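You operate a simulated robot arm through the tools that you are given. There is no shell and no other tool.

You run a simulated robot arm. Do the job below in one go: nothing can be reset, and whatever is moved stays where it is left.

TASK
Fill the four gaps in the long gilt rail with matching bead strips.
Fine: one strip a gap, the pattern unbroken; the other three stay where they lie.
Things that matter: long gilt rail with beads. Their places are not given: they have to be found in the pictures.

It is judged by the outcome, as a careful person would: the job done as asked, and still so three seconds after it is handed in. It fails if anything else is knocked over, pushed out of place, dropped, spilled or broken.

THE ROBOT
A 7-joint arm with a two-finger parallel gripper, fixed in place. Base frame: the origin is on the floor under the middle of its stand, x ahead of it, y to its left, z up; the work surface is at about z = 900. Units: mm, degrees, N and s.
It reaches about 1372 mm from its shoulder. Its first joint turns from -149.0 to 149.0 degrees. Payload 3.43 kg.
The tool frame sits at the grasp point between the pads (the TCP): z along the fingers, y along the line on which they close. The tips reach 30 mm beyond it. Largest opening 94 mm; finger width 28, thickness 10; the body of the gripper, 50 by 96 mm, starts 55 mm behind the TCP.
Orientation is that of the tool frame in the base frame, as [roll, pitch, yaw] about the fixed x, y, z axes, in that order (R = Rz(yaw) Ry(pitch) Rx(roll)). With the fingers straight down and closing along the base's y, the tool's x points along the base's -x, its y along +y and its z along -z.

THE INTERFACE
- The arm moves only by the tool move_arm. Its argument "deltas" is text: rows parted by semicolons, each of 6 numbers parted by spaces: the shift along the base's x, y, z in mm, then the turn, a rotation vector about the base's x, y, z in degrees. In form: dx dy dz ax ay az; .... A call has 1 to 20 rows; each row is the pose to reach, as a shift and turn from the pose commanded when the call began. "claw" is the closure in counts, from 0 (fully open) to 255 (shut), set as the call begins (left out, the last holds). Rows are played at 5 a second. More than 50 mm and 8.6 degrees between two rows, or a gripper value outside its range, and nothing of the call is played. Where a pose cannot be reached the arm comes as near as it can. A force on the tool above 40 N (or 10 N above the force at the start of the call, whichever is more), or a blocked arm, ends the call early, and 0.2 s more pass. Each finger travels about 45 mm/s and halts on what it meets, pressing with about 32 N; the grip force reading is that of the motor and also rises with nothing between the fingers. The clock runs only during rows and for 0.2 s after the last one: add rows that repeat a pose to give the fingers time. It gives the time, the measured TCP pose, the force on the tool (base axes), the opening and the grip force at its end, in the units of the frame above (readings bear some noise), with the torque about the TCP (base axes, N m) and any sound that the robot's microphone picked up, and new pictures: "show" is both (left out), scene, wrist or none.
- Cameras (640 x 400 px; columns grow to the right, rows downward): "scene" is fixed at [400, -653, 1472.3]; the picture's right is [0.96, -0.28, 0.00], its down [-0.10, -0.35, -0.93] and it looks along [0.26, 0.89, -0.36] (base axes); focal length 312 px, centre (320, 200). "wrist" rides on the gripper at [76, 14, -102] in the tool frame; the picture's right is [-0.18, 0.98, 0.00], its down [-0.75, -0.14, -0.64] and it looks along [-0.63, -0.12, 0.77] (tool axes); focal length 243 px, centre (320, 200).
- locate(camera, pixels): for up to 12 pixels [column, row] of the newest picture of that camera ("zoom" is the newest enlarged one), the place [x, y, z] in the base frame of the surface seen there, good to about 2 mm. The clock stands still meanwhile.
- enlarge(camera, box): a new picture of the part [left, top, right, bottom] of that camera's present view, enlarged. The clock stands still meanwhile.
- sign_off(): hands the job in; it is judged then, once.

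Leave the gripper open and the arm clear of the work at the hand-in unless told otherwise.

The tools are called after ">>>" by a JSON object that holds its "method" and its "body". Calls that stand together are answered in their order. move_arm: Moves the arm, as the interface text tells. Its arguments: {"type":"object","properties":{"deltas":{"type":"string"},"claw":{"type":"number"},"show":{"type":"string","enum":["both","scene","wrist","none"]}},"required":["deltas"]} The other tools are called the same way: locate (camera, pixels) gives the place of the surface under pixels of a picture; enlarge (camera, box) takes an enlarged picture of a part of a camera's view; sign_off () hands the job in.

At the start:

```text
time_s: 0.0
tool_pos: [539.1, 827.9, 1175.6]
tool_rot: [-179.9, 0.1, -180.0]
contact_force: [0.4, -0.2, 0.1]
wrist_torque: [-0.01, -0.01, -0.02]
width: 94.1
gripper_force: 0.1
```

scene: 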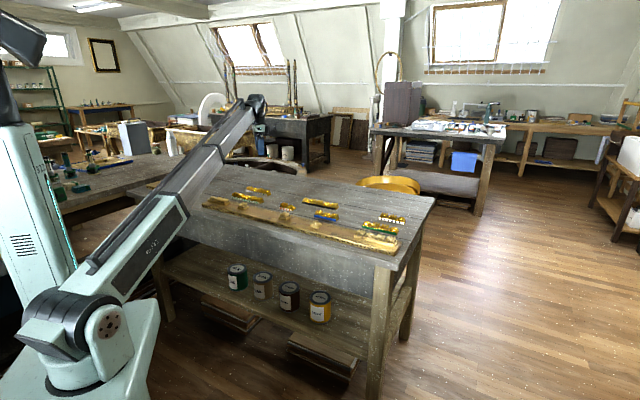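
wrist: 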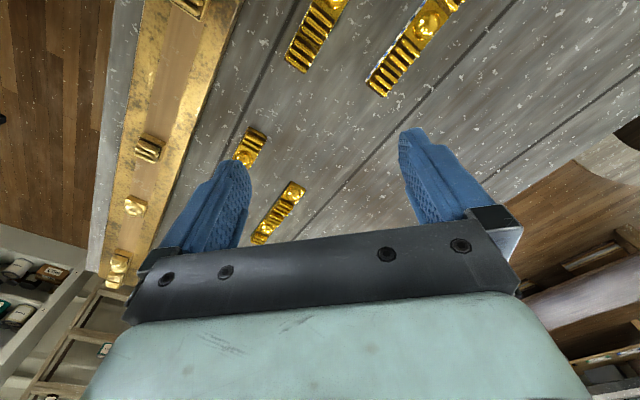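

I see a bench with a long gilt rail, at about (205,200) to (395,250) in the scene picture, and several bead strips behind it. I'll enlarge both views to look closer.

>>> {"method": "enlarge", "body": {"camera": "scene", "box": [190, 170, 430, 270]}}

>>> {"method": "enlarge", "body": {"camera": "wrist", "box": [80, 0, 480, 300]}}

```text
2.67 times, centred on (310, 220) of scene
```

zoom: 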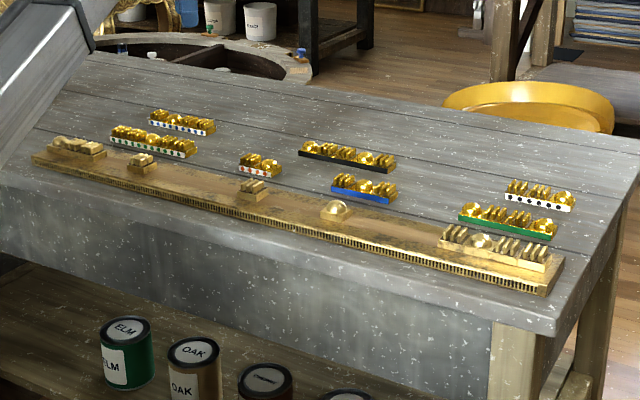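

```text
1.33 times, centred on (280, 150) of wrist
```

zoom: 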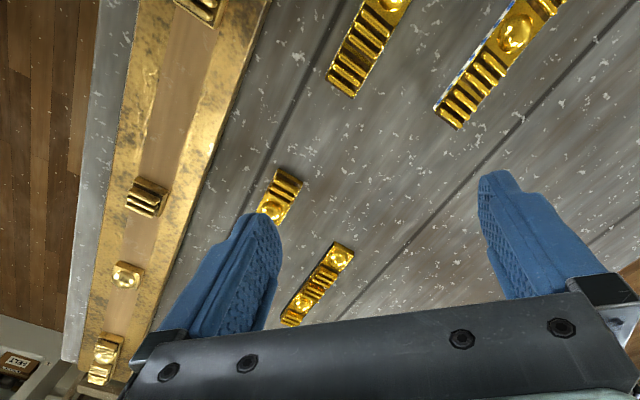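

The scene shows seven loose strips and a rail with existing pieces and four gaps. I'll zoom in on each part of the scene.

>>> {"method": "enlarge", "body": {"camera": "scene", "box": [200, 180, 264, 220]}}

>>> {"method": "enlarge", "body": {"camera": "scene", "box": [255, 185, 351, 245]}}

>>> {"method": "enlarge", "body": {"camera": "scene", "box": [330, 205, 410, 255]}}

```text
10.00 times, centred on (232, 200) of scene
```

zoom: 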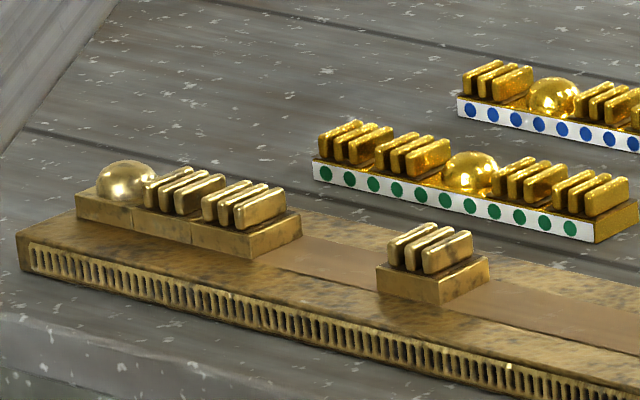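

```text
6.67 times, centred on (303, 215) of scene
```

zoom: 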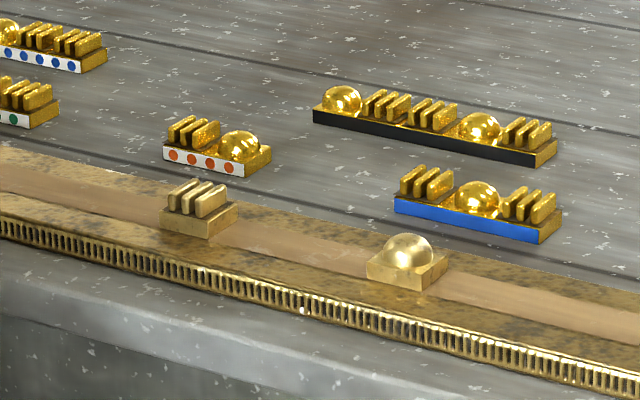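

```text
8.00 times, centred on (370, 230) of scene
```

zoom: 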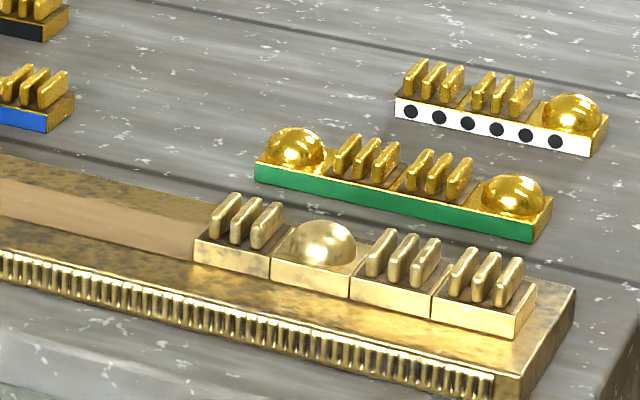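

The rail pieces read B R R | gap | R | gap | R | gap | B | gap | R B R R (B = bead, R = triple reel). I'll measure the gaps by locating block edges in the zoomed pictures, starting with the right-hand part of the rail, which is the newest zoom.

>>> {"method": "locate", "body": {"camera": "zoom", "pixels": [[197, 248], [270, 268], [350, 287], [431, 308], [514, 328], [536, 290], [258, 172], [530, 232], [550, 205], [398, 108], [588, 146], [605, 120]]}}

>>> {"method": "enlarge", "body": {"camera": "scene", "box": [255, 185, 351, 245]}}

```text
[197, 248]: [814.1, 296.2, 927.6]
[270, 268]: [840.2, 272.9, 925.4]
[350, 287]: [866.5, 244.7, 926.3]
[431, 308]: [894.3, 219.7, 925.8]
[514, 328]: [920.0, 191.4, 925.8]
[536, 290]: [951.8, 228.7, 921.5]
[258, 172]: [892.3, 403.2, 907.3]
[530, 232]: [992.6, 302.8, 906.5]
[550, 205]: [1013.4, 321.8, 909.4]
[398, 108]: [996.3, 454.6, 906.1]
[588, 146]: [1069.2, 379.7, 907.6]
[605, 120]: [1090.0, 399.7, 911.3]
```

```text
6.67 times, centred on (303, 215) of scene
```

zoom: 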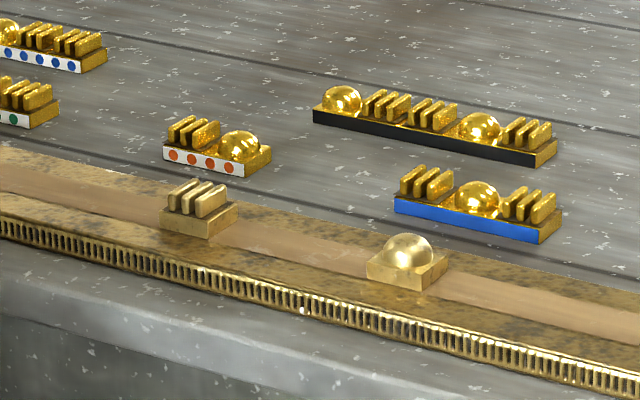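

Rail runs at about −45° in the base frame with a unit of about 37 mm. Now measuring the middle part.

>>> {"method": "locate", "body": {"camera": "zoom", "pixels": [[162, 228], [206, 237], [238, 219], [369, 277], [421, 289], [447, 270], [163, 157], [244, 173], [314, 118], [530, 161], [395, 207], [540, 240]]}}

>>> {"method": "enlarge", "body": {"camera": "scene", "box": [200, 180, 280, 230]}}

```text
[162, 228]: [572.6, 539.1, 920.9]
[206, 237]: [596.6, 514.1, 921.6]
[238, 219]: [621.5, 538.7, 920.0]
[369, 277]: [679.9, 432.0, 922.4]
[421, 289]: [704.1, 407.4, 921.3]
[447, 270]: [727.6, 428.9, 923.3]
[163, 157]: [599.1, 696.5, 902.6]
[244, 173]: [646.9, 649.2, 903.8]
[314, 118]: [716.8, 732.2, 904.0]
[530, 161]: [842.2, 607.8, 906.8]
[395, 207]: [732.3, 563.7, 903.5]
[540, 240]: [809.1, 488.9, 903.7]
```

```text
8.00 times, centred on (240, 205) of scene
```

zoom: 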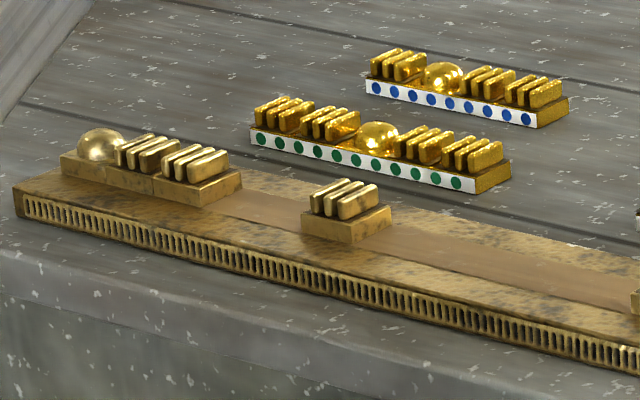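

>>> {"method": "locate", "body": {"camera": "zoom", "pixels": [[62, 175], [107, 185], [153, 195], [206, 205], [242, 187], [303, 231], [353, 241], [390, 223], [250, 148], [475, 190], [366, 93], [540, 126]]}}

```text
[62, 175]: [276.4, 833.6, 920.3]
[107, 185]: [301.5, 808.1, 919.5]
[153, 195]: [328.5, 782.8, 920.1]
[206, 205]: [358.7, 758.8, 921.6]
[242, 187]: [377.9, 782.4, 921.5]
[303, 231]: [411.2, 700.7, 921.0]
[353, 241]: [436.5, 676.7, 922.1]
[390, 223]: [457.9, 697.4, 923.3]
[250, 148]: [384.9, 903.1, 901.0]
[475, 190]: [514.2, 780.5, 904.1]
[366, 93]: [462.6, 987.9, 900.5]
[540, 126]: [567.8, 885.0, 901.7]
```

The measurements give gaps of about 78, 193, 117 and 156 mm, which is 2, 5, 3 and 4 units. With the repeat B R R, the gaps need B R, B R R B R, B R R and R R B R. In the same reading direction, that means:
- **Orange dots:** R B, turned 180°.
- **Black:** B R R B R, as it lies.
- **Black dots:** R R B, turned 180°.
- **Blue dots:** R B R R, turned 180°.

First I'll turn the gripper −45° about z so the fingers close across the strips, then look from the wrist.

>>> {"method": "move_arm", "body": {"deltas": "0 0 0 0 0 -7.5; 0 0 0 0 0 -15; 0 0 0 0 0 -22.5; 0 0 0 0 0 -30; 0 0 0 0 0 -37.5; 0 0 0 0 0 -45; 0 0 0 0 0 -45", "claw": 0}}

```text
time_s: 1.6
tool_pos: [539.3, 827.6, 1175.7]
tool_rot: [-180.0, 0.0, 135.0]
contact_force: [0.2, 0.3, -0.5]
wrist_torque: [-0.01, 0.0, -0.03]
width: 94.3
gripper_force: 0.0
```

scene: 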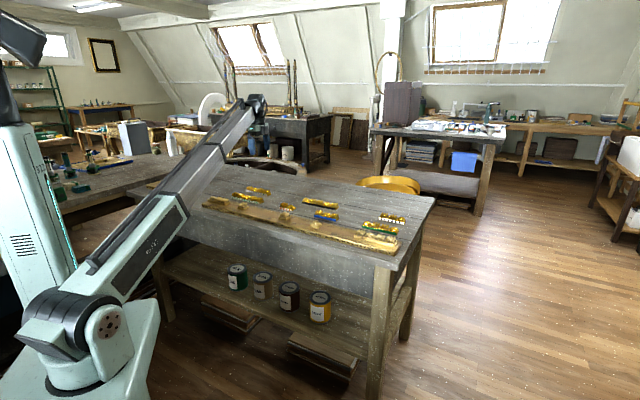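
wrist: 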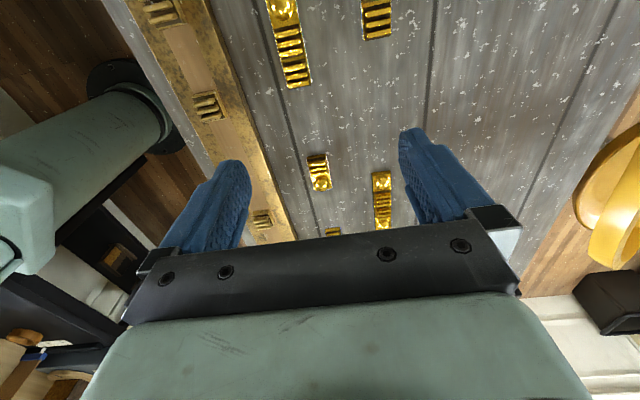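

The camera is mounted upside down. The picture top looks straight down and the rail is to the left. I'll enlarge the wrist view to check the strips in it.

>>> {"method": "enlarge", "body": {"camera": "wrist", "box": [100, 0, 420, 200]}}

>>> {"method": "enlarge", "body": {"camera": "wrist", "box": [220, 100, 460, 250]}}

```text
2.00 times, centred on (260, 100) of wrist
```

zoom: 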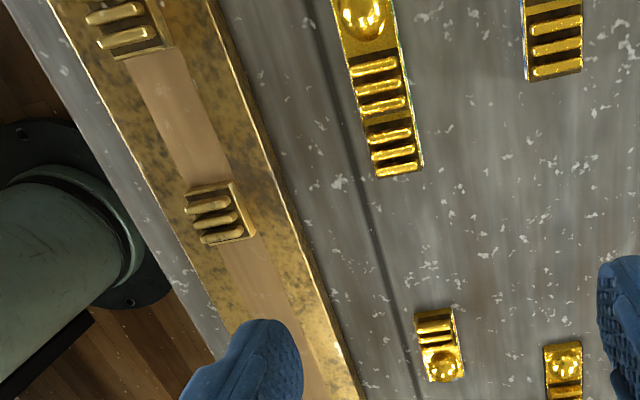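

```text
2.67 times, centred on (340, 175) of wrist
```

zoom: 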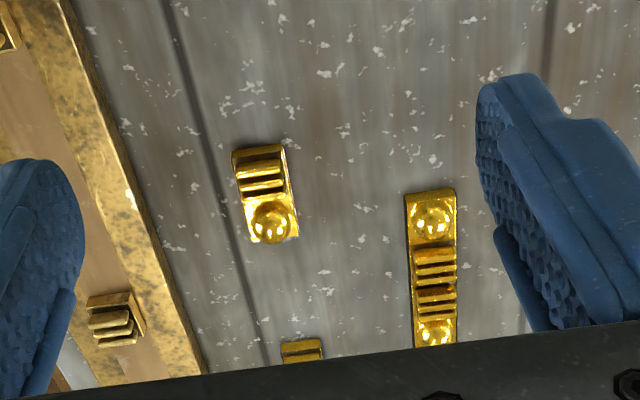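

The strips read as expected. Now I'll move over the orange-dot strip (centre about 633, 683), coming down to TCP z ≈ 1075 for a close look.

>>> {"method": "move_arm", "body": {"deltas": "19 -29 -20 0 0 0; 38 -58 -40 0 0 0; 57 -87 -60 0 0 0; 76 -116 -80 0 0 0; 94 -145 -100 0 0 0; 94 -145 -100 0 0 0"}}

```text
time_s: 3.0
tool_pos: [633.1, 682.7, 1072.0]
tool_rot: [180.0, 0.0, 135.0]
contact_force: [-0.3, -0.4, -0.6]
wrist_torque: [-0.02, 0.03, 0.0]
width: 94.0
gripper_force: 0.0
```

scene: 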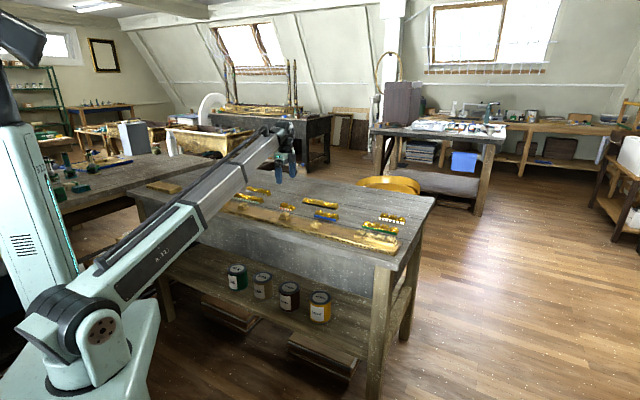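
wrist: 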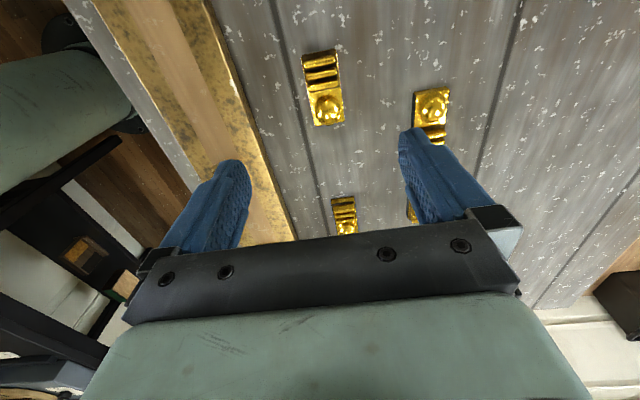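

The orange-dot strip is at about (325,88) in the wrist picture. I'll enlarge it for exact corners.

>>> {"method": "enlarge", "body": {"camera": "wrist", "box": [245, 40, 405, 140]}}

```text
4.00 times, centred on (325, 90) of wrist
```

zoom: 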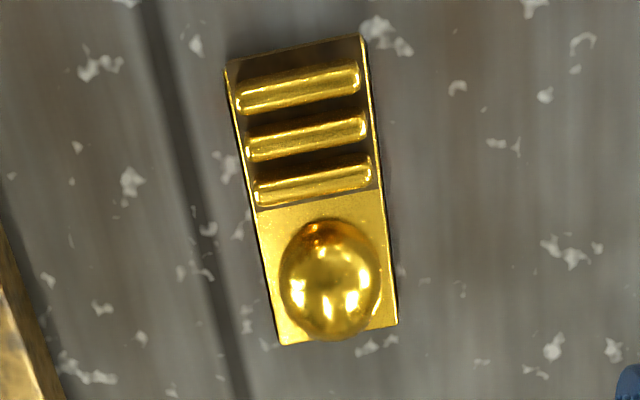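

>>> {"method": "locate", "body": {"camera": "zoom", "pixels": [[230, 64], [359, 39], [394, 324], [285, 341], [259, 212], [379, 195], [330, 270], [318, 182], [310, 138], [298, 90], [180, 200], [450, 200]]}}

```text
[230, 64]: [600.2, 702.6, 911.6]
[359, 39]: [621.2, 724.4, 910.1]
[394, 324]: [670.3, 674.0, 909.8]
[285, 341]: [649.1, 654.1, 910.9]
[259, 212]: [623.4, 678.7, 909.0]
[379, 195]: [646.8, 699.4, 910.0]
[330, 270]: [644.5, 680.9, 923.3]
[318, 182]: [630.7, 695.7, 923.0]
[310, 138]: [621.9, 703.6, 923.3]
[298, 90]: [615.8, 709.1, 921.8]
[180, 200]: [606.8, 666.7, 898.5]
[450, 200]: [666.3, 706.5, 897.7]
```

The strip top is about 70 × 30 mm with its centre at (635, 689), lying along −45°. Next I'll survey the rail gaps from above. I'm moving over gap 1, at about (394, 739).

>>> {"method": "move_arm", "body": {"deltas": "-40 9 0 0 0 0; -80 19 0 0 0 0; -120 28 0 0 0 0; -160 37 0 0 0 0; -200 47 0 0 0 0; -239 56 0 0 0 0; -239 56 0 0 0 0", "show": "wrist"}}

>>> {"method": "enlarge", "body": {"camera": "wrist", "box": [220, 0, 440, 137]}}

```text
time_s: 4.6
tool_pos: [391.8, 739.9, 1074.5]
tool_rot: [180.0, 0.0, 135.0]
contact_force: [-0.4, -0.7, 0.2]
wrist_torque: [0.01, 0.0, 0.02]
width: 94.0
gripper_force: 0.1
```

wrist: 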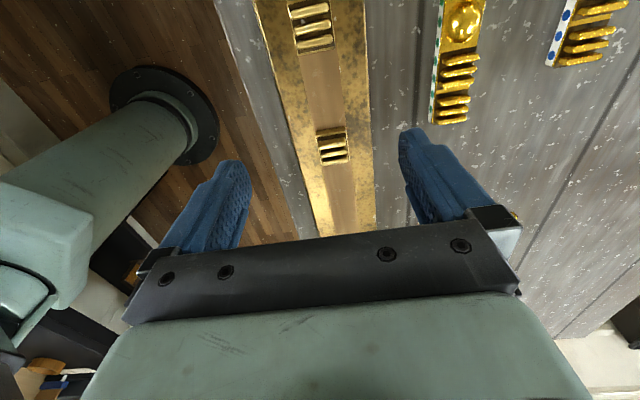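

```text
2.91 times, centred on (330, 68) of wrist
```

zoom: 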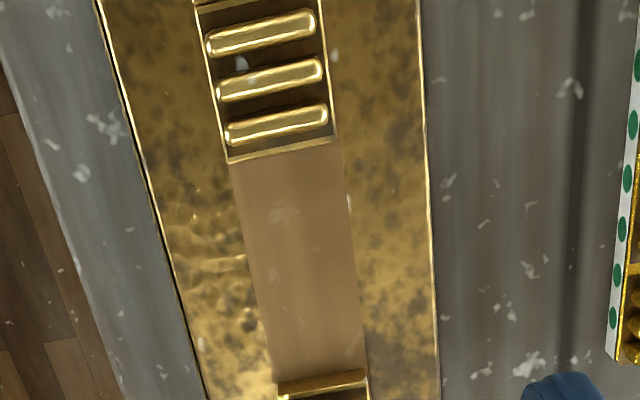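

>>> {"method": "locate", "body": {"camera": "zoom", "pixels": [[227, 157], [333, 135], [232, 166], [338, 145], [280, 383], [366, 371], [300, 250], [200, 250], [395, 250], [262, 300], [358, 290], [460, 300]]}}

```text
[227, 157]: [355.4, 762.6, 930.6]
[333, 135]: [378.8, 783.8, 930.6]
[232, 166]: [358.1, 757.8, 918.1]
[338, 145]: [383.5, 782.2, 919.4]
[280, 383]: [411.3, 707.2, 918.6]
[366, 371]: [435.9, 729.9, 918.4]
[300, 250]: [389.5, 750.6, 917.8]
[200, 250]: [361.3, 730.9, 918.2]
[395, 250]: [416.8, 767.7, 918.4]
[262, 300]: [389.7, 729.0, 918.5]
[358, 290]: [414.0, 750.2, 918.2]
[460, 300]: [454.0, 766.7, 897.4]
```

The rail top and gap floors are at z ≈ 918, and the block bases are 12.5 mm thick. Gap 1 spans s ≈ −284 to −207 along the rail. Next I'll look at gap 2.

>>> {"method": "move_arm", "body": {"deltas": "30 -28 0 0 0 0; 60 -57 0 0 0 0; 90.4 -84.9 0 0 0 0; 90.4 -84.9 0 0 0 0; 90.4 -84.9 0 0 0 0", "show": "wrist"}}

>>> {"method": "enlarge", "body": {"camera": "wrist", "box": [200, 0, 440, 150]}}

```text
time_s: 5.8
tool_pos: [486.5, 653.4, 1074.2]
tool_rot: [-180.0, 0.0, 135.1]
contact_force: [0.1, -0.4, -0.3]
wrist_torque: [-0.02, -0.01, -0.01]
width: 93.9
gripper_force: 0.1
```

wrist: 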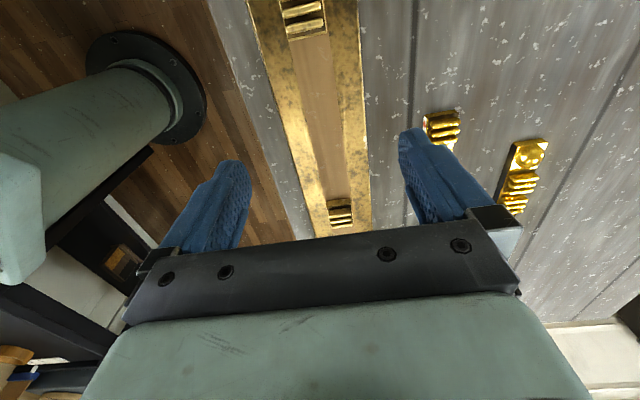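

```text
2.67 times, centred on (320, 75) of wrist
```

zoom: 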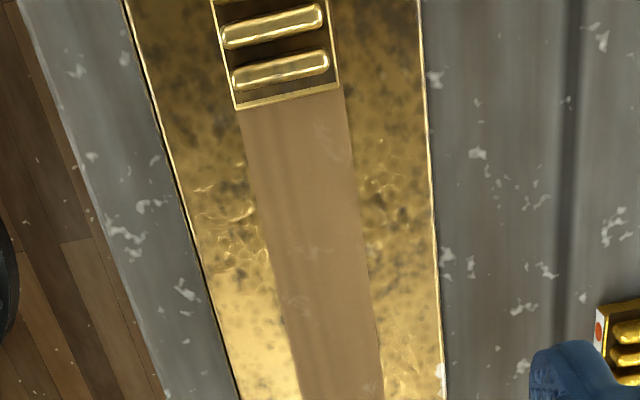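

>>> {"method": "locate", "body": {"camera": "zoom", "pixels": [[235, 104], [340, 83], [239, 112], [344, 92], [260, 200], [355, 180], [290, 340], [375, 325]]}}

>>> {"method": "enlarge", "body": {"camera": "wrist", "box": [260, 140, 420, 240]}}

```text
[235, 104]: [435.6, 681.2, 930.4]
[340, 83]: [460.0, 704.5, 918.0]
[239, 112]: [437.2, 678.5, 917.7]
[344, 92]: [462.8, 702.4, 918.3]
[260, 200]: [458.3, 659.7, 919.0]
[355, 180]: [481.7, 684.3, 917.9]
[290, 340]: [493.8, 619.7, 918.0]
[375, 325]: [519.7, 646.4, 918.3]
```

```text
4.00 times, centred on (340, 190) of wrist
```

zoom: 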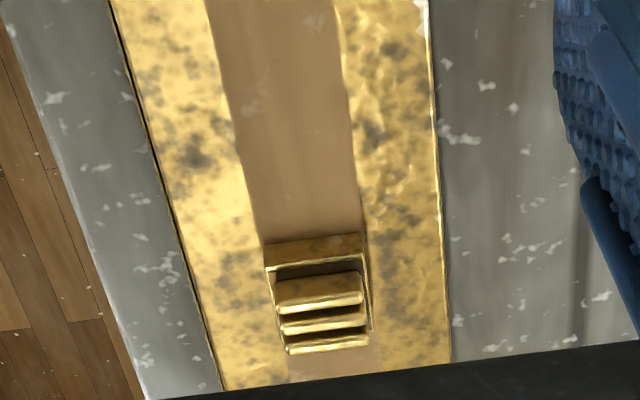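

>>> {"method": "locate", "body": {"camera": "zoom", "pixels": [[265, 242], [361, 232], [267, 268], [364, 256], [264, 238], [288, 353], [370, 343], [250, 180], [352, 165], [345, 355]]}}

```text
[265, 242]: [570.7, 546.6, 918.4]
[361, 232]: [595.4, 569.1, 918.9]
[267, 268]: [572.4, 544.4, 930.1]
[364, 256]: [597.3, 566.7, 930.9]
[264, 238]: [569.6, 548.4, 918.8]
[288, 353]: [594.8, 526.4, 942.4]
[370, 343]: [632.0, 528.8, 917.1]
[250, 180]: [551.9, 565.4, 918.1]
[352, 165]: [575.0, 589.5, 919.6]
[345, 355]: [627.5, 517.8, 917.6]
```

Gap 2 spans s ≈ −172.5 to +19.5, and the band is centred at n ≈ 806.5. Next is gap 3.

>>> {"method": "move_arm", "body": {"deltas": "30 -30 0 0 0 0; 60 -60 0 0 0 0; 90 -90 0 0 0 0; 120 -120 0 0 0 0; 148.5 -148.5 0 0 0 0; 148.5 -148.5 0 0 0 0; 148.5 -148.5 0 0 0 0", "show": "wrist"}}

>>> {"method": "enlarge", "body": {"camera": "wrist", "box": [200, 0, 440, 150]}}

```text
time_s: 7.4
tool_pos: [638.8, 505.6, 1072.8]
tool_rot: [-179.9, 0.0, 135.1]
contact_force: [-0.3, 0.6, -0.1]
wrist_torque: [-0.01, -0.03, 0.0]
width: 93.8
gripper_force: 0.0
```

wrist: 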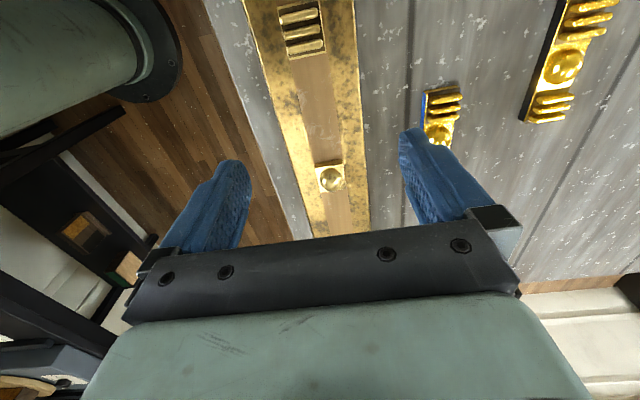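

```text
2.67 times, centred on (320, 75) of wrist
```

zoom: 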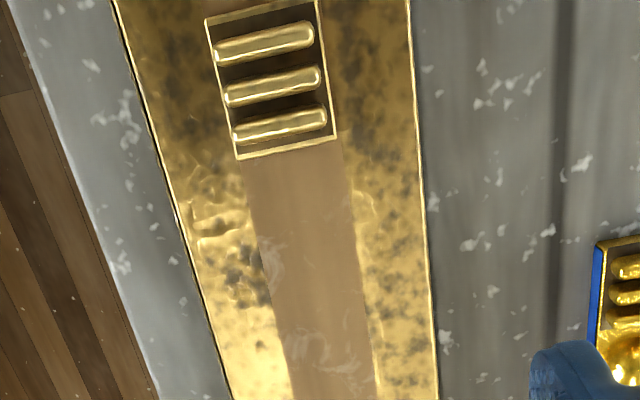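

The TCP reads 638.8 where I commanded 633. I'll hold still briefly to see whether that is noise or a real offset, and locate the gap 3 edges.

>>> {"method": "locate", "body": {"camera": "zoom", "pixels": [[237, 157], [339, 134], [240, 163], [341, 141], [207, 18], [315, -2], [265, 260], [362, 240]]}}

>>> {"method": "enlarge", "body": {"camera": "wrist", "box": [260, 140, 420, 240]}}

```text
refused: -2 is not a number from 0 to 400
```

```text
4.00 times, centred on (340, 190) of wrist
```

zoom: 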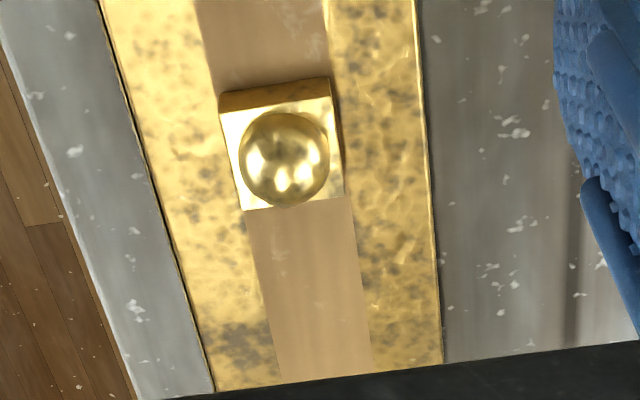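

>>> {"method": "locate", "body": {"camera": "zoom", "pixels": [[218, 93], [327, 76], [221, 114], [331, 97], [245, 210], [343, 195], [248, 214], [349, 200], [285, 160]]}}

>>> {"method": "locate", "body": {"camera": "wrist", "pixels": [[288.9, 58.9], [327.1, 50.2], [290, 61.5], [328, 53], [299.4, 97.5], [335.8, 90]]}}

>>> {"method": "move_arm", "body": {"deltas": "0 0 0 0 0 0; 0 0 0 0 0 0; 0 0 0 0 0 0", "show": "none"}}

```text
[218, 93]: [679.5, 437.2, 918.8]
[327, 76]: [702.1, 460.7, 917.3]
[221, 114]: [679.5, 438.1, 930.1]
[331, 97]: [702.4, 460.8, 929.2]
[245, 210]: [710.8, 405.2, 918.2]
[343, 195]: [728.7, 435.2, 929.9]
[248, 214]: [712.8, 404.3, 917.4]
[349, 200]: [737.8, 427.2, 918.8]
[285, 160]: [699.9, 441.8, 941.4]
```

```text
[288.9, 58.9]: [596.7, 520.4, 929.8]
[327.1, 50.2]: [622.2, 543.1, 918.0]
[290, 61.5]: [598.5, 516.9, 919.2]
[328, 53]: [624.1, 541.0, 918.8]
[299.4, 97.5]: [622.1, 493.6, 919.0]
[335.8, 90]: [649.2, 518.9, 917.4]
```

```text
time_s: 8.2
tool_pos: [638.3, 505.0, 1074.1]
tool_rot: [-180.0, 0.0, 135.0]
contact_force: [0.1, 0.3, 0.1]
wrist_torque: [0.0, 0.01, -0.01]
width: 94.3
gripper_force: 0.1
```

The offset is real and repeatable, about 5 mm here. I'll correct from measured poses. Gap 3 spans s ≈ 56 to 171. Now I'm moving on to gap 4.

>>> {"method": "move_arm", "body": {"deltas": "26 -27 0 0 0 0; 52 -54 0 0 0 0; 78 -81 0 0 0 0; 105 -108.6 0 0 0 0; 105 -108.6 0 0 0 0; 105 -108.6 0 0 0 0", "show": "both"}}

>>> {"method": "enlarge", "body": {"camera": "wrist", "box": [200, 0, 440, 150]}}

```text
time_s: 9.6
tool_pos: [740.8, 394.8, 1076.4]
tool_rot: [-180.0, 0.0, 135.1]
contact_force: [0.1, -0.2, -0.5]
wrist_torque: [-0.03, 0.01, 0.04]
width: 94.0
gripper_force: 0.0
```

scene: 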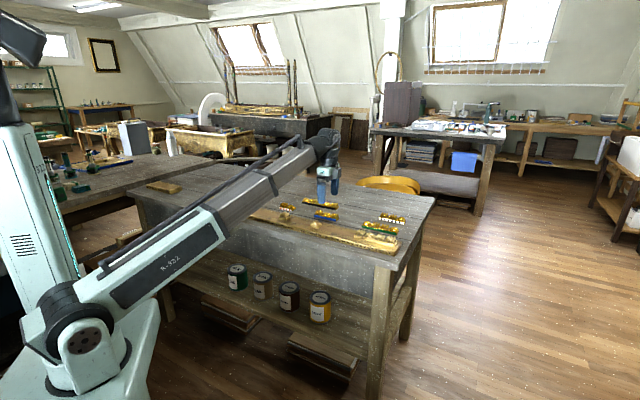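
wrist: 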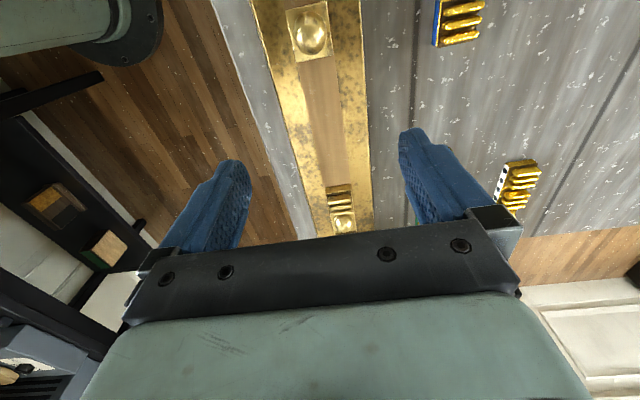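

```text
2.67 times, centred on (320, 75) of wrist
```

zoom: 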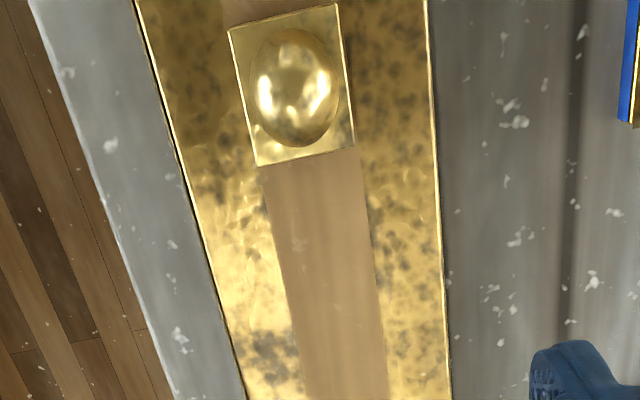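

>>> {"method": "locate", "body": {"camera": "zoom", "pixels": [[258, 162], [354, 143], [262, 172], [357, 152], [280, 260], [373, 240], [295, 340], [380, 325]]}}

>>> {"method": "enlarge", "body": {"camera": "wrist", "box": [260, 140, 420, 240]}}

```text
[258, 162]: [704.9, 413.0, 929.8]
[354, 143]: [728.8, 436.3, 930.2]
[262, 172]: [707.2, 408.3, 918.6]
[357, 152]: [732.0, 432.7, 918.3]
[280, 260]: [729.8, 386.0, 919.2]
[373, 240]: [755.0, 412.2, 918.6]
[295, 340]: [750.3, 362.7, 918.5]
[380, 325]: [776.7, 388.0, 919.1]
```

```text
4.00 times, centred on (340, 190) of wrist
```

zoom: 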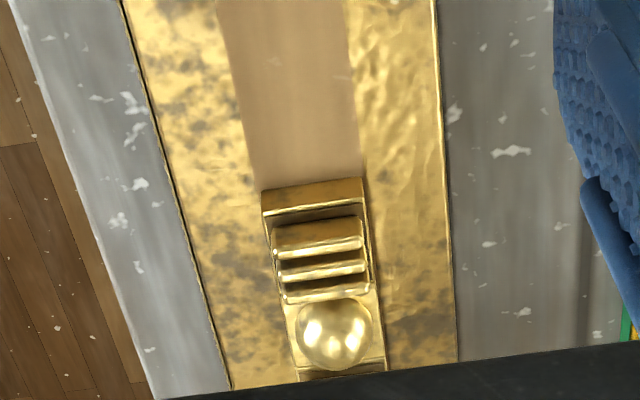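

>>> {"method": "locate", "body": {"camera": "zoom", "pixels": [[261, 189], [361, 175], [262, 215], [364, 201], [260, 184], [362, 170], [255, 160], [358, 150]]}}

```text
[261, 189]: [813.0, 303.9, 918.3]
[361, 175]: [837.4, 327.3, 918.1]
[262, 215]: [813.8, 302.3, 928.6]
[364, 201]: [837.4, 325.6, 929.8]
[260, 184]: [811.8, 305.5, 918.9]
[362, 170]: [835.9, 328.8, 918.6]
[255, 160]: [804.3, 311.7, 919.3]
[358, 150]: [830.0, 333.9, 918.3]
```

Gap 4 spans s ≈ 207 to 361. I'll start with the black strip, which needs no turn, for gap 2. I'm moving above it, at about (791, 685).

>>> {"method": "move_arm", "body": {"deltas": "7 42 0 0 0 0; 14 84 0 0 0 0; 21 126 0 0 0 0; 28 168 0 0 0 0; 35 210 0 0 0 0; 42 252 0 0 0 0; 50 290 0 0 0 0; 50 290 0 0 0 0; 50 290 0 0 0 0", "show": "both"}}

>>> {"method": "enlarge", "body": {"camera": "wrist", "box": [200, 0, 440, 150]}}

```text
time_s: 11.6
tool_pos: [787.1, 683.5, 1072.7]
tool_rot: [180.0, 0.0, 135.0]
contact_force: [-1.1, 0.0, 0.1]
wrist_torque: [0.05, -0.01, -0.01]
width: 94.0
gripper_force: 0.0
```

scene: 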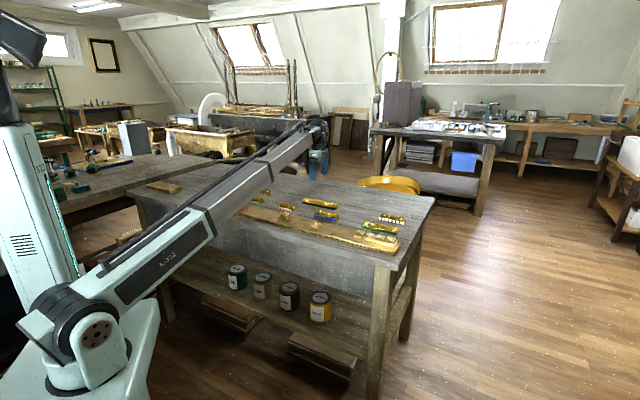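
wrist: 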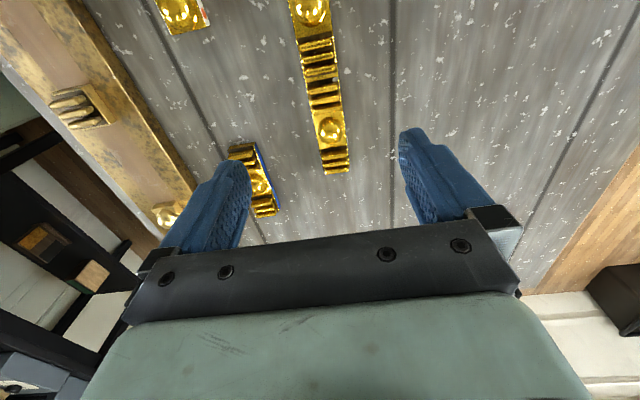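

```text
2.67 times, centred on (320, 75) of wrist
```

zoom: 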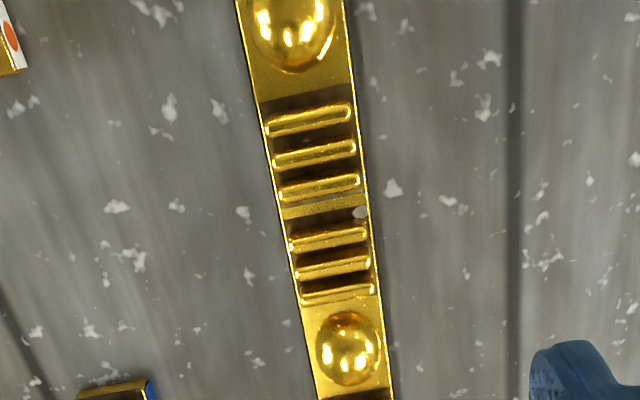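

>>> {"method": "locate", "body": {"camera": "zoom", "pixels": [[237, 5], [346, 5], [260, 103], [360, 103], [284, 220], [370, 205], [303, 312], [381, 295]]}}

>>> {"method": "enlarge", "body": {"camera": "wrist", "box": [260, 90, 420, 190]}}

```text
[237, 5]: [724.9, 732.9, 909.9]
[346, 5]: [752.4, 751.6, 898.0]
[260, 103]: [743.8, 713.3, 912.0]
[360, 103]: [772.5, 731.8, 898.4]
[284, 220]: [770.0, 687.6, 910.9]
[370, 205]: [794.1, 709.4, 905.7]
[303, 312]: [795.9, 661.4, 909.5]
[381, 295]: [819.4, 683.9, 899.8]
```

```text
4.00 times, centred on (340, 140) of wrist
```

zoom: 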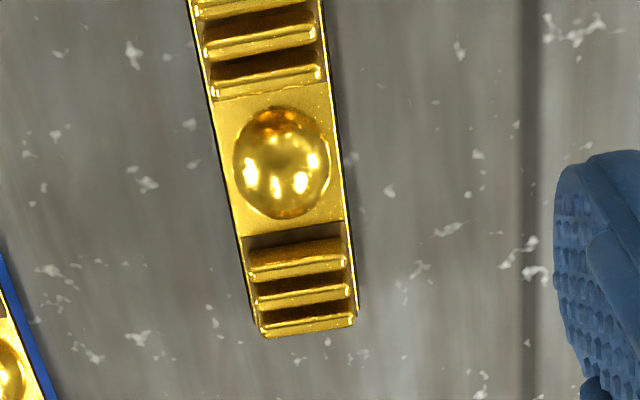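

>>> {"method": "locate", "body": {"camera": "zoom", "pixels": [[262, 334], [353, 325], [240, 235], [344, 220], [214, 103], [331, 86], [257, 320], [354, 310]]}}

```text
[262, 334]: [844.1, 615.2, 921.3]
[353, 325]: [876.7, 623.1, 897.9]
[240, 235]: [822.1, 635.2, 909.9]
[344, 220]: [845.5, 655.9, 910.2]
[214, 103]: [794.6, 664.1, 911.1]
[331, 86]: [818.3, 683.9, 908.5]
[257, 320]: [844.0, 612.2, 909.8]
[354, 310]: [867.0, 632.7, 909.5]
```

The black strip is aligned at about −45°, with centre near (793.4, 685.9) and base top at z 910 on a bench at 898. I'll come down to z ≈ 960 above its centre with the fingers open.

>>> {"method": "move_arm", "body": {"deltas": "2 1 -30 0 0 0; 4 2 -60 0 0 0; 6.3 2.4 -90 0 0 0; 6.3 2.4 -112.7 0 0 0; 6.3 2.4 -112.7 0 0 0; 6.3 2.4 -112.7 0 0 0", "show": "wrist"}}

```text
time_s: 13.0
tool_pos: [793.4, 687.9, 961.4]
tool_rot: [-179.9, 0.0, 134.9]
contact_force: [0.4, 0.0, 0.2]
wrist_torque: [-0.03, 0.0, 0.03]
width: 94.1
gripper_force: 0.1
```

wrist: 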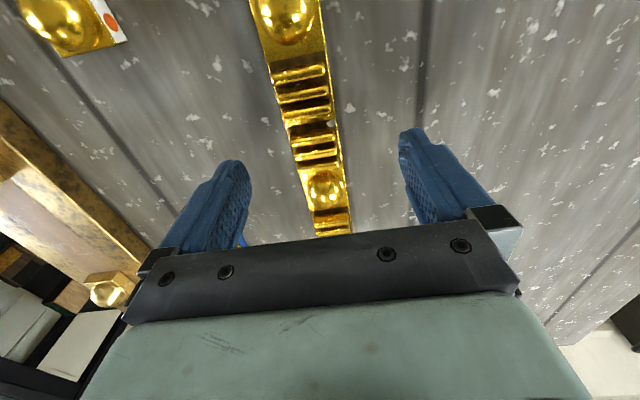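

>>> {"method": "locate", "body": {"camera": "wrist", "pixels": [[264, 60], [327, 55], [290, 147], [337, 139], [304, 198], [347, 190]]}}

>>> {"method": "enlarge", "body": {"camera": "wrist", "box": [180, 0, 460, 175]}}

```text
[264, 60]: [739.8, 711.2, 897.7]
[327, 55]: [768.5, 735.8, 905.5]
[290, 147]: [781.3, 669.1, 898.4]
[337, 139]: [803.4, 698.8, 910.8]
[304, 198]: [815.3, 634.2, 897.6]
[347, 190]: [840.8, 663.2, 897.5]
```

```text
2.29 times, centred on (320, 88) of wrist
```

zoom: 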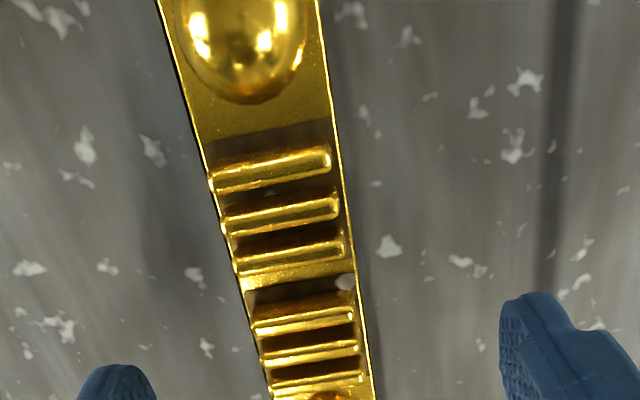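

>>> {"method": "locate", "body": {"camera": "zoom", "pixels": [[206, 143], [333, 118], [245, 292], [358, 272], [181, 60], [324, 40], [265, 372], [369, 350]]}}

```text
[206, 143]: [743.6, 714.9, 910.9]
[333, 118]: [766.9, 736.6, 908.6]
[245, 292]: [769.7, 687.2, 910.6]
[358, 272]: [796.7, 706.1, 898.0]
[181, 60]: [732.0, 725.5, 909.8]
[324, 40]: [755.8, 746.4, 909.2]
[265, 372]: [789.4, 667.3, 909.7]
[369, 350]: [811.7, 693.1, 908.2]
```

The TCP is well centred on the strip (n ≈ 1047, s ≈ 75). I'll lower to z ≈ 931, keeping the tips just above the bench.

>>> {"method": "move_arm", "body": {"deltas": "0 0 -10 0 0 0; 0 0 -20 0 0 0; 0 0 -26 0 0 0; 0 0 -30 0 0 0; 0 0 -30 0 0 0", "show": "wrist"}}

```text
time_s: 14.2
tool_pos: [793.8, 688.8, 930.4]
tool_rot: [180.0, -0.1, 135.0]
contact_force: [0.1, -0.2, -0.2]
wrist_torque: [-0.01, 0.01, 0.0]
width: 93.9
gripper_force: 0.2
```

wrist: 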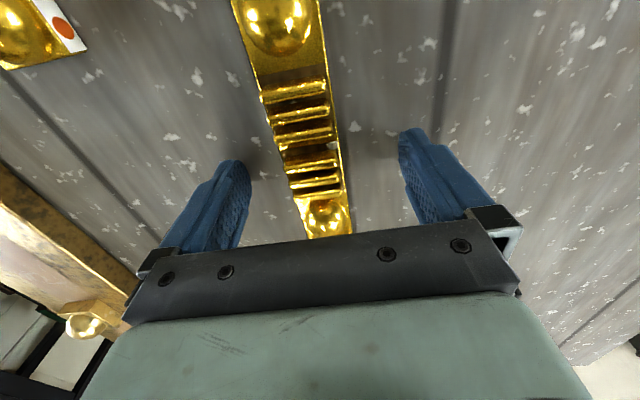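

The tips are at bench height beside the strip with no contact. I'll close the fingers on the strip base.

>>> {"method": "move_arm", "body": {"deltas": "-1 -1 0 0 0 0; -1 -1 0 0 0 0; -1 -1 0 0 0 0; -1 -1 0 0 0 0; -1 -1 0 0 0 0; -1 -1 0 0 0 0; -1 -1 0 0 0 0; -1 -1 0 0 0 0", "claw": 255, "show": "wrist"}}

```text
time_s: 16.0
tool_pos: [793.1, 687.5, 930.9]
tool_rot: [-180.0, 0.0, 135.0]
contact_force: [-0.7, -2.0, 0.5]
wrist_torque: [-0.03, 0.05, 0.01]
width: 33.5
gripper_force: 32.2
```

wrist: 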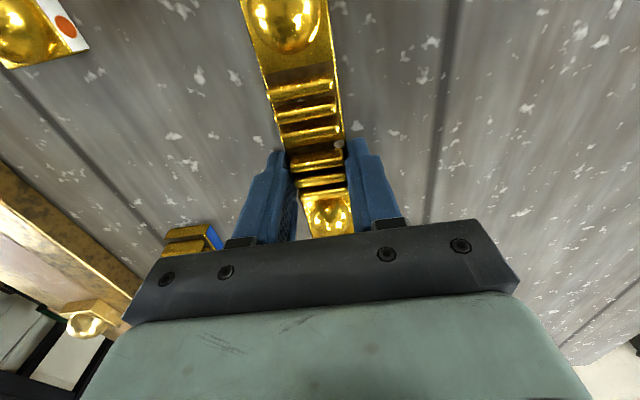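

Gripped at 33.5 mm with 32 N. I'll measure the strip in the grasp before lifting.

>>> {"method": "enlarge", "body": {"camera": "wrist", "box": [180, 0, 460, 175]}}

```text
2.29 times, centred on (320, 88) of wrist
```

zoom: 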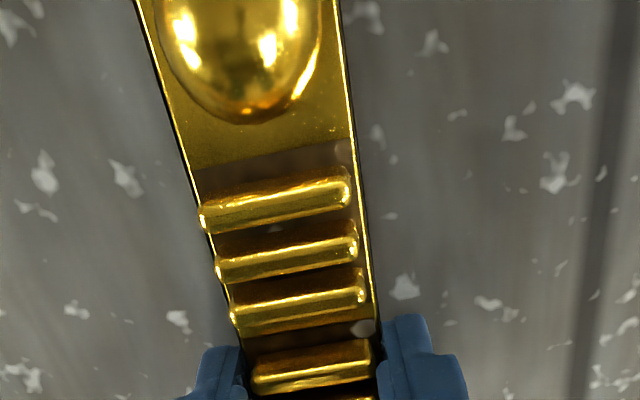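

>>> {"method": "locate", "body": {"camera": "zoom", "pixels": [[192, 172], [350, 140], [246, 341], [374, 318], [157, 70], [346, 60], [215, 240], [362, 210]]}}

```text
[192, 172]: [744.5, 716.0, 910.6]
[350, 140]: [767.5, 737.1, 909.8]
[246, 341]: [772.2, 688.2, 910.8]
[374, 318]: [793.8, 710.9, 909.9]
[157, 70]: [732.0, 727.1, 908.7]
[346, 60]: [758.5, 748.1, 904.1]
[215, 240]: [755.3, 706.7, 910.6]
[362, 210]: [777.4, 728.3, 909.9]
```

The strip is held squarely, with its centre within about 1 mm of the TCP along the strip. I'll lift 100 mm.

>>> {"method": "move_arm", "body": {"deltas": "0 0 15 0 0 0; 0 0 40 0 0 0; 0 0 70 0 0 0; 0 0 100 0 0 0; 0 0 100 0 0 0", "show": "both"}}

```text
time_s: 17.2
tool_pos: [792.2, 686.4, 1033.2]
tool_rot: [-180.0, 0.0, 135.0]
contact_force: [0.0, -0.7, -1.9]
wrist_torque: [0.01, -0.02, 0.0]
width: 33.4
gripper_force: 31.7
```

scene: 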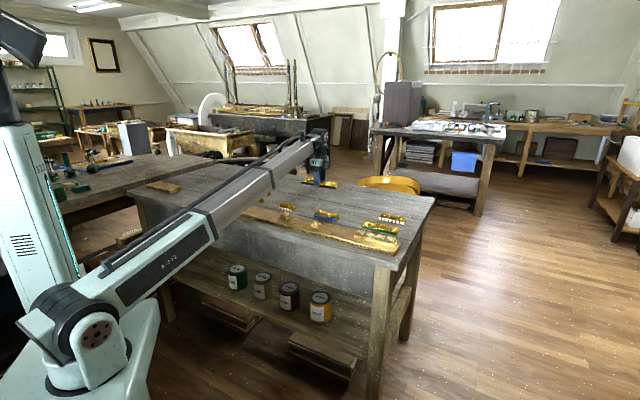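
wrist: 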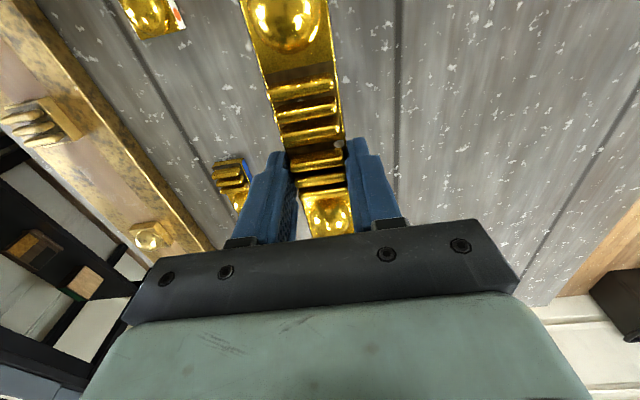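

The strip came up cleanly. I'll carry it over gap 2, with target TCP about (515, 624).

>>> {"method": "move_arm", "body": {"deltas": "-40 -9 0 0 0 0; -80 -18 0 0 0 0; -120 -27 0 0 0 0; -160 -36 0 0 0 0; -200 -45 0 0 0 0; -240 -54 0 0 0 0; -277 -62.7 0 0 0 0; -277 -62.7 0 0 0 0; -277 -62.7 0 0 0 0", "show": "both"}}

```text
time_s: 19.2
tool_pos: [514.3, 625.2, 1032.0]
tool_rot: [180.0, -0.1, 135.1]
contact_force: [-0.5, -0.2, -1.3]
wrist_torque: [0.01, 0.0, -0.01]
width: 33.4
gripper_force: 31.8
```

scene: 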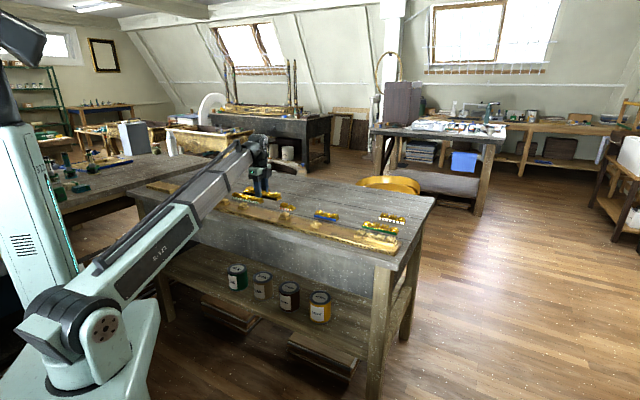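
wrist: 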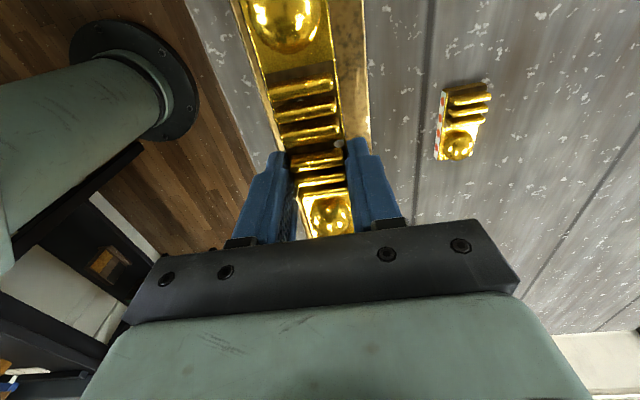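

I'm over the gap. I'll lower to z ≈ 985, about 34 mm above the seat, and check alignment.

>>> {"method": "move_arm", "body": {"deltas": "0.5 -1 -20 0 0 0; 0.5 -1 -40 0 0 0; 0.5 -1 -47 0 0 0; 0.5 -1 -47 0 0 0; 0.5 -1 -47 0 0 0", "show": "both"}}

>>> {"method": "enlarge", "body": {"camera": "scene", "box": [220, 180, 316, 240]}}

>>> {"method": "enlarge", "body": {"camera": "wrist", "box": [180, 0, 460, 175]}}

```text
time_s: 20.4
tool_pos: [515.7, 625.3, 985.6]
tool_rot: [-180.0, 0.0, 134.9]
contact_force: [-0.4, 0.4, -1.6]
wrist_torque: [0.01, -0.01, 0.03]
width: 33.4
gripper_force: 32.2
```

scene: 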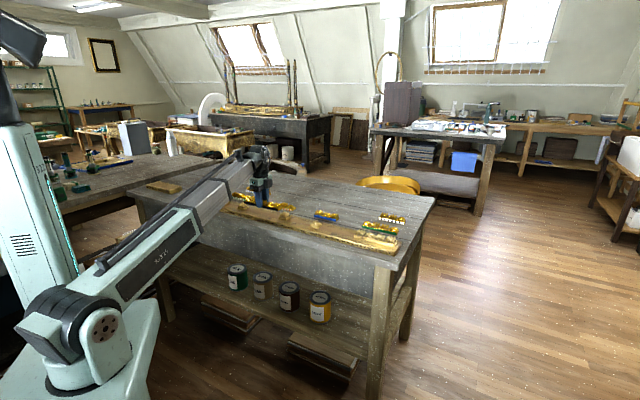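
wrist: 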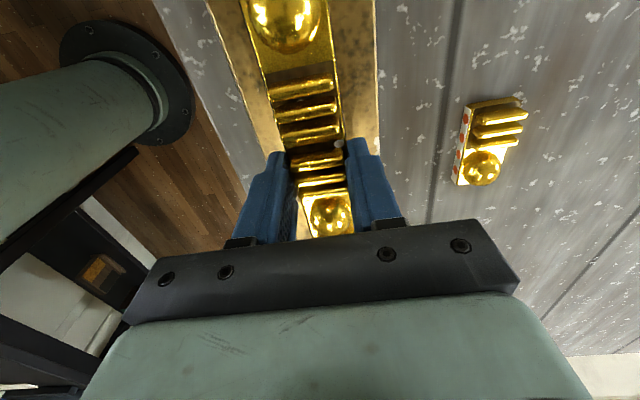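

```text
6.67 times, centred on (268, 210) of scene
```

zoom: 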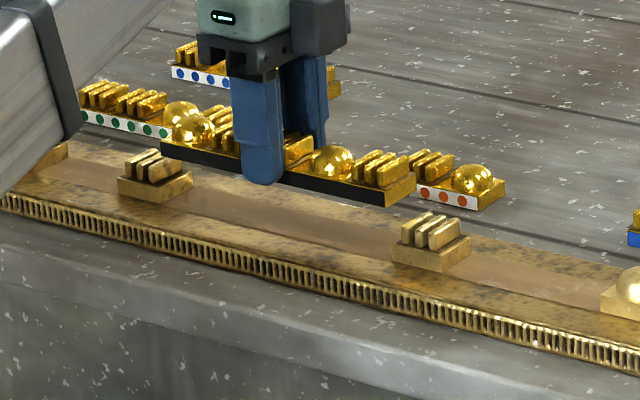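

```text
2.29 times, centred on (320, 88) of wrist
```

zoom: 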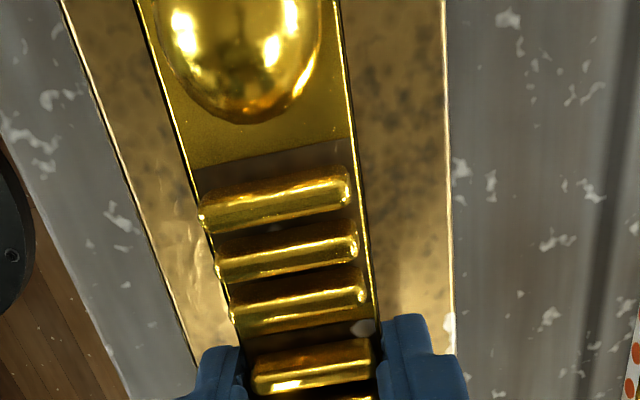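

>>> {"method": "locate", "body": {"camera": "zoom", "pixels": [[192, 172], [350, 140], [246, 341], [374, 318], [100, 110], [450, 150], [90, 60], [446, 60]]}}

>>> {"method": "enlarge", "body": {"camera": "scene", "box": [220, 180, 316, 240]}}

```text
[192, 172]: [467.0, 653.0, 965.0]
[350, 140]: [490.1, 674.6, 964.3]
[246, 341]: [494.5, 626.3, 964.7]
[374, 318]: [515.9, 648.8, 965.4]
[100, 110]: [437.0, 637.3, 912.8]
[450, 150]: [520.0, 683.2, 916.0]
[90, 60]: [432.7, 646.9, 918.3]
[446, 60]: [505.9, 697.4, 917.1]
```

```text
6.67 times, centred on (268, 210) of scene
```

zoom: 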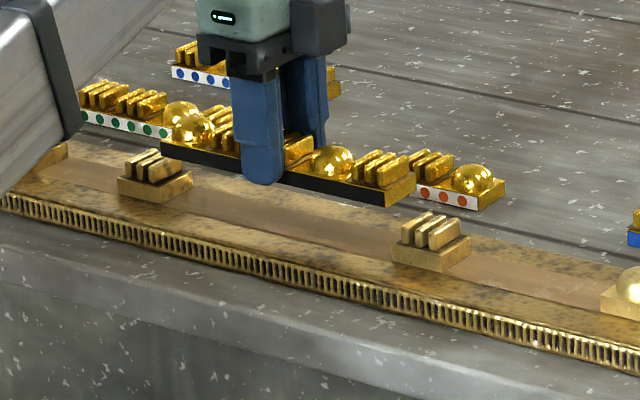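

>>> {"method": "locate", "body": {"camera": "zoom", "pixels": [[163, 152], [385, 202], [157, 200], [393, 262], [120, 193], [440, 268]]}}

```text
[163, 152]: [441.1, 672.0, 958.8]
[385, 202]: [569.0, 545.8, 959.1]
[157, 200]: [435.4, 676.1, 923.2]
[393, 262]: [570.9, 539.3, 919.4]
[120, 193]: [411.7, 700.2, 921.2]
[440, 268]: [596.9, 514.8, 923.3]
```

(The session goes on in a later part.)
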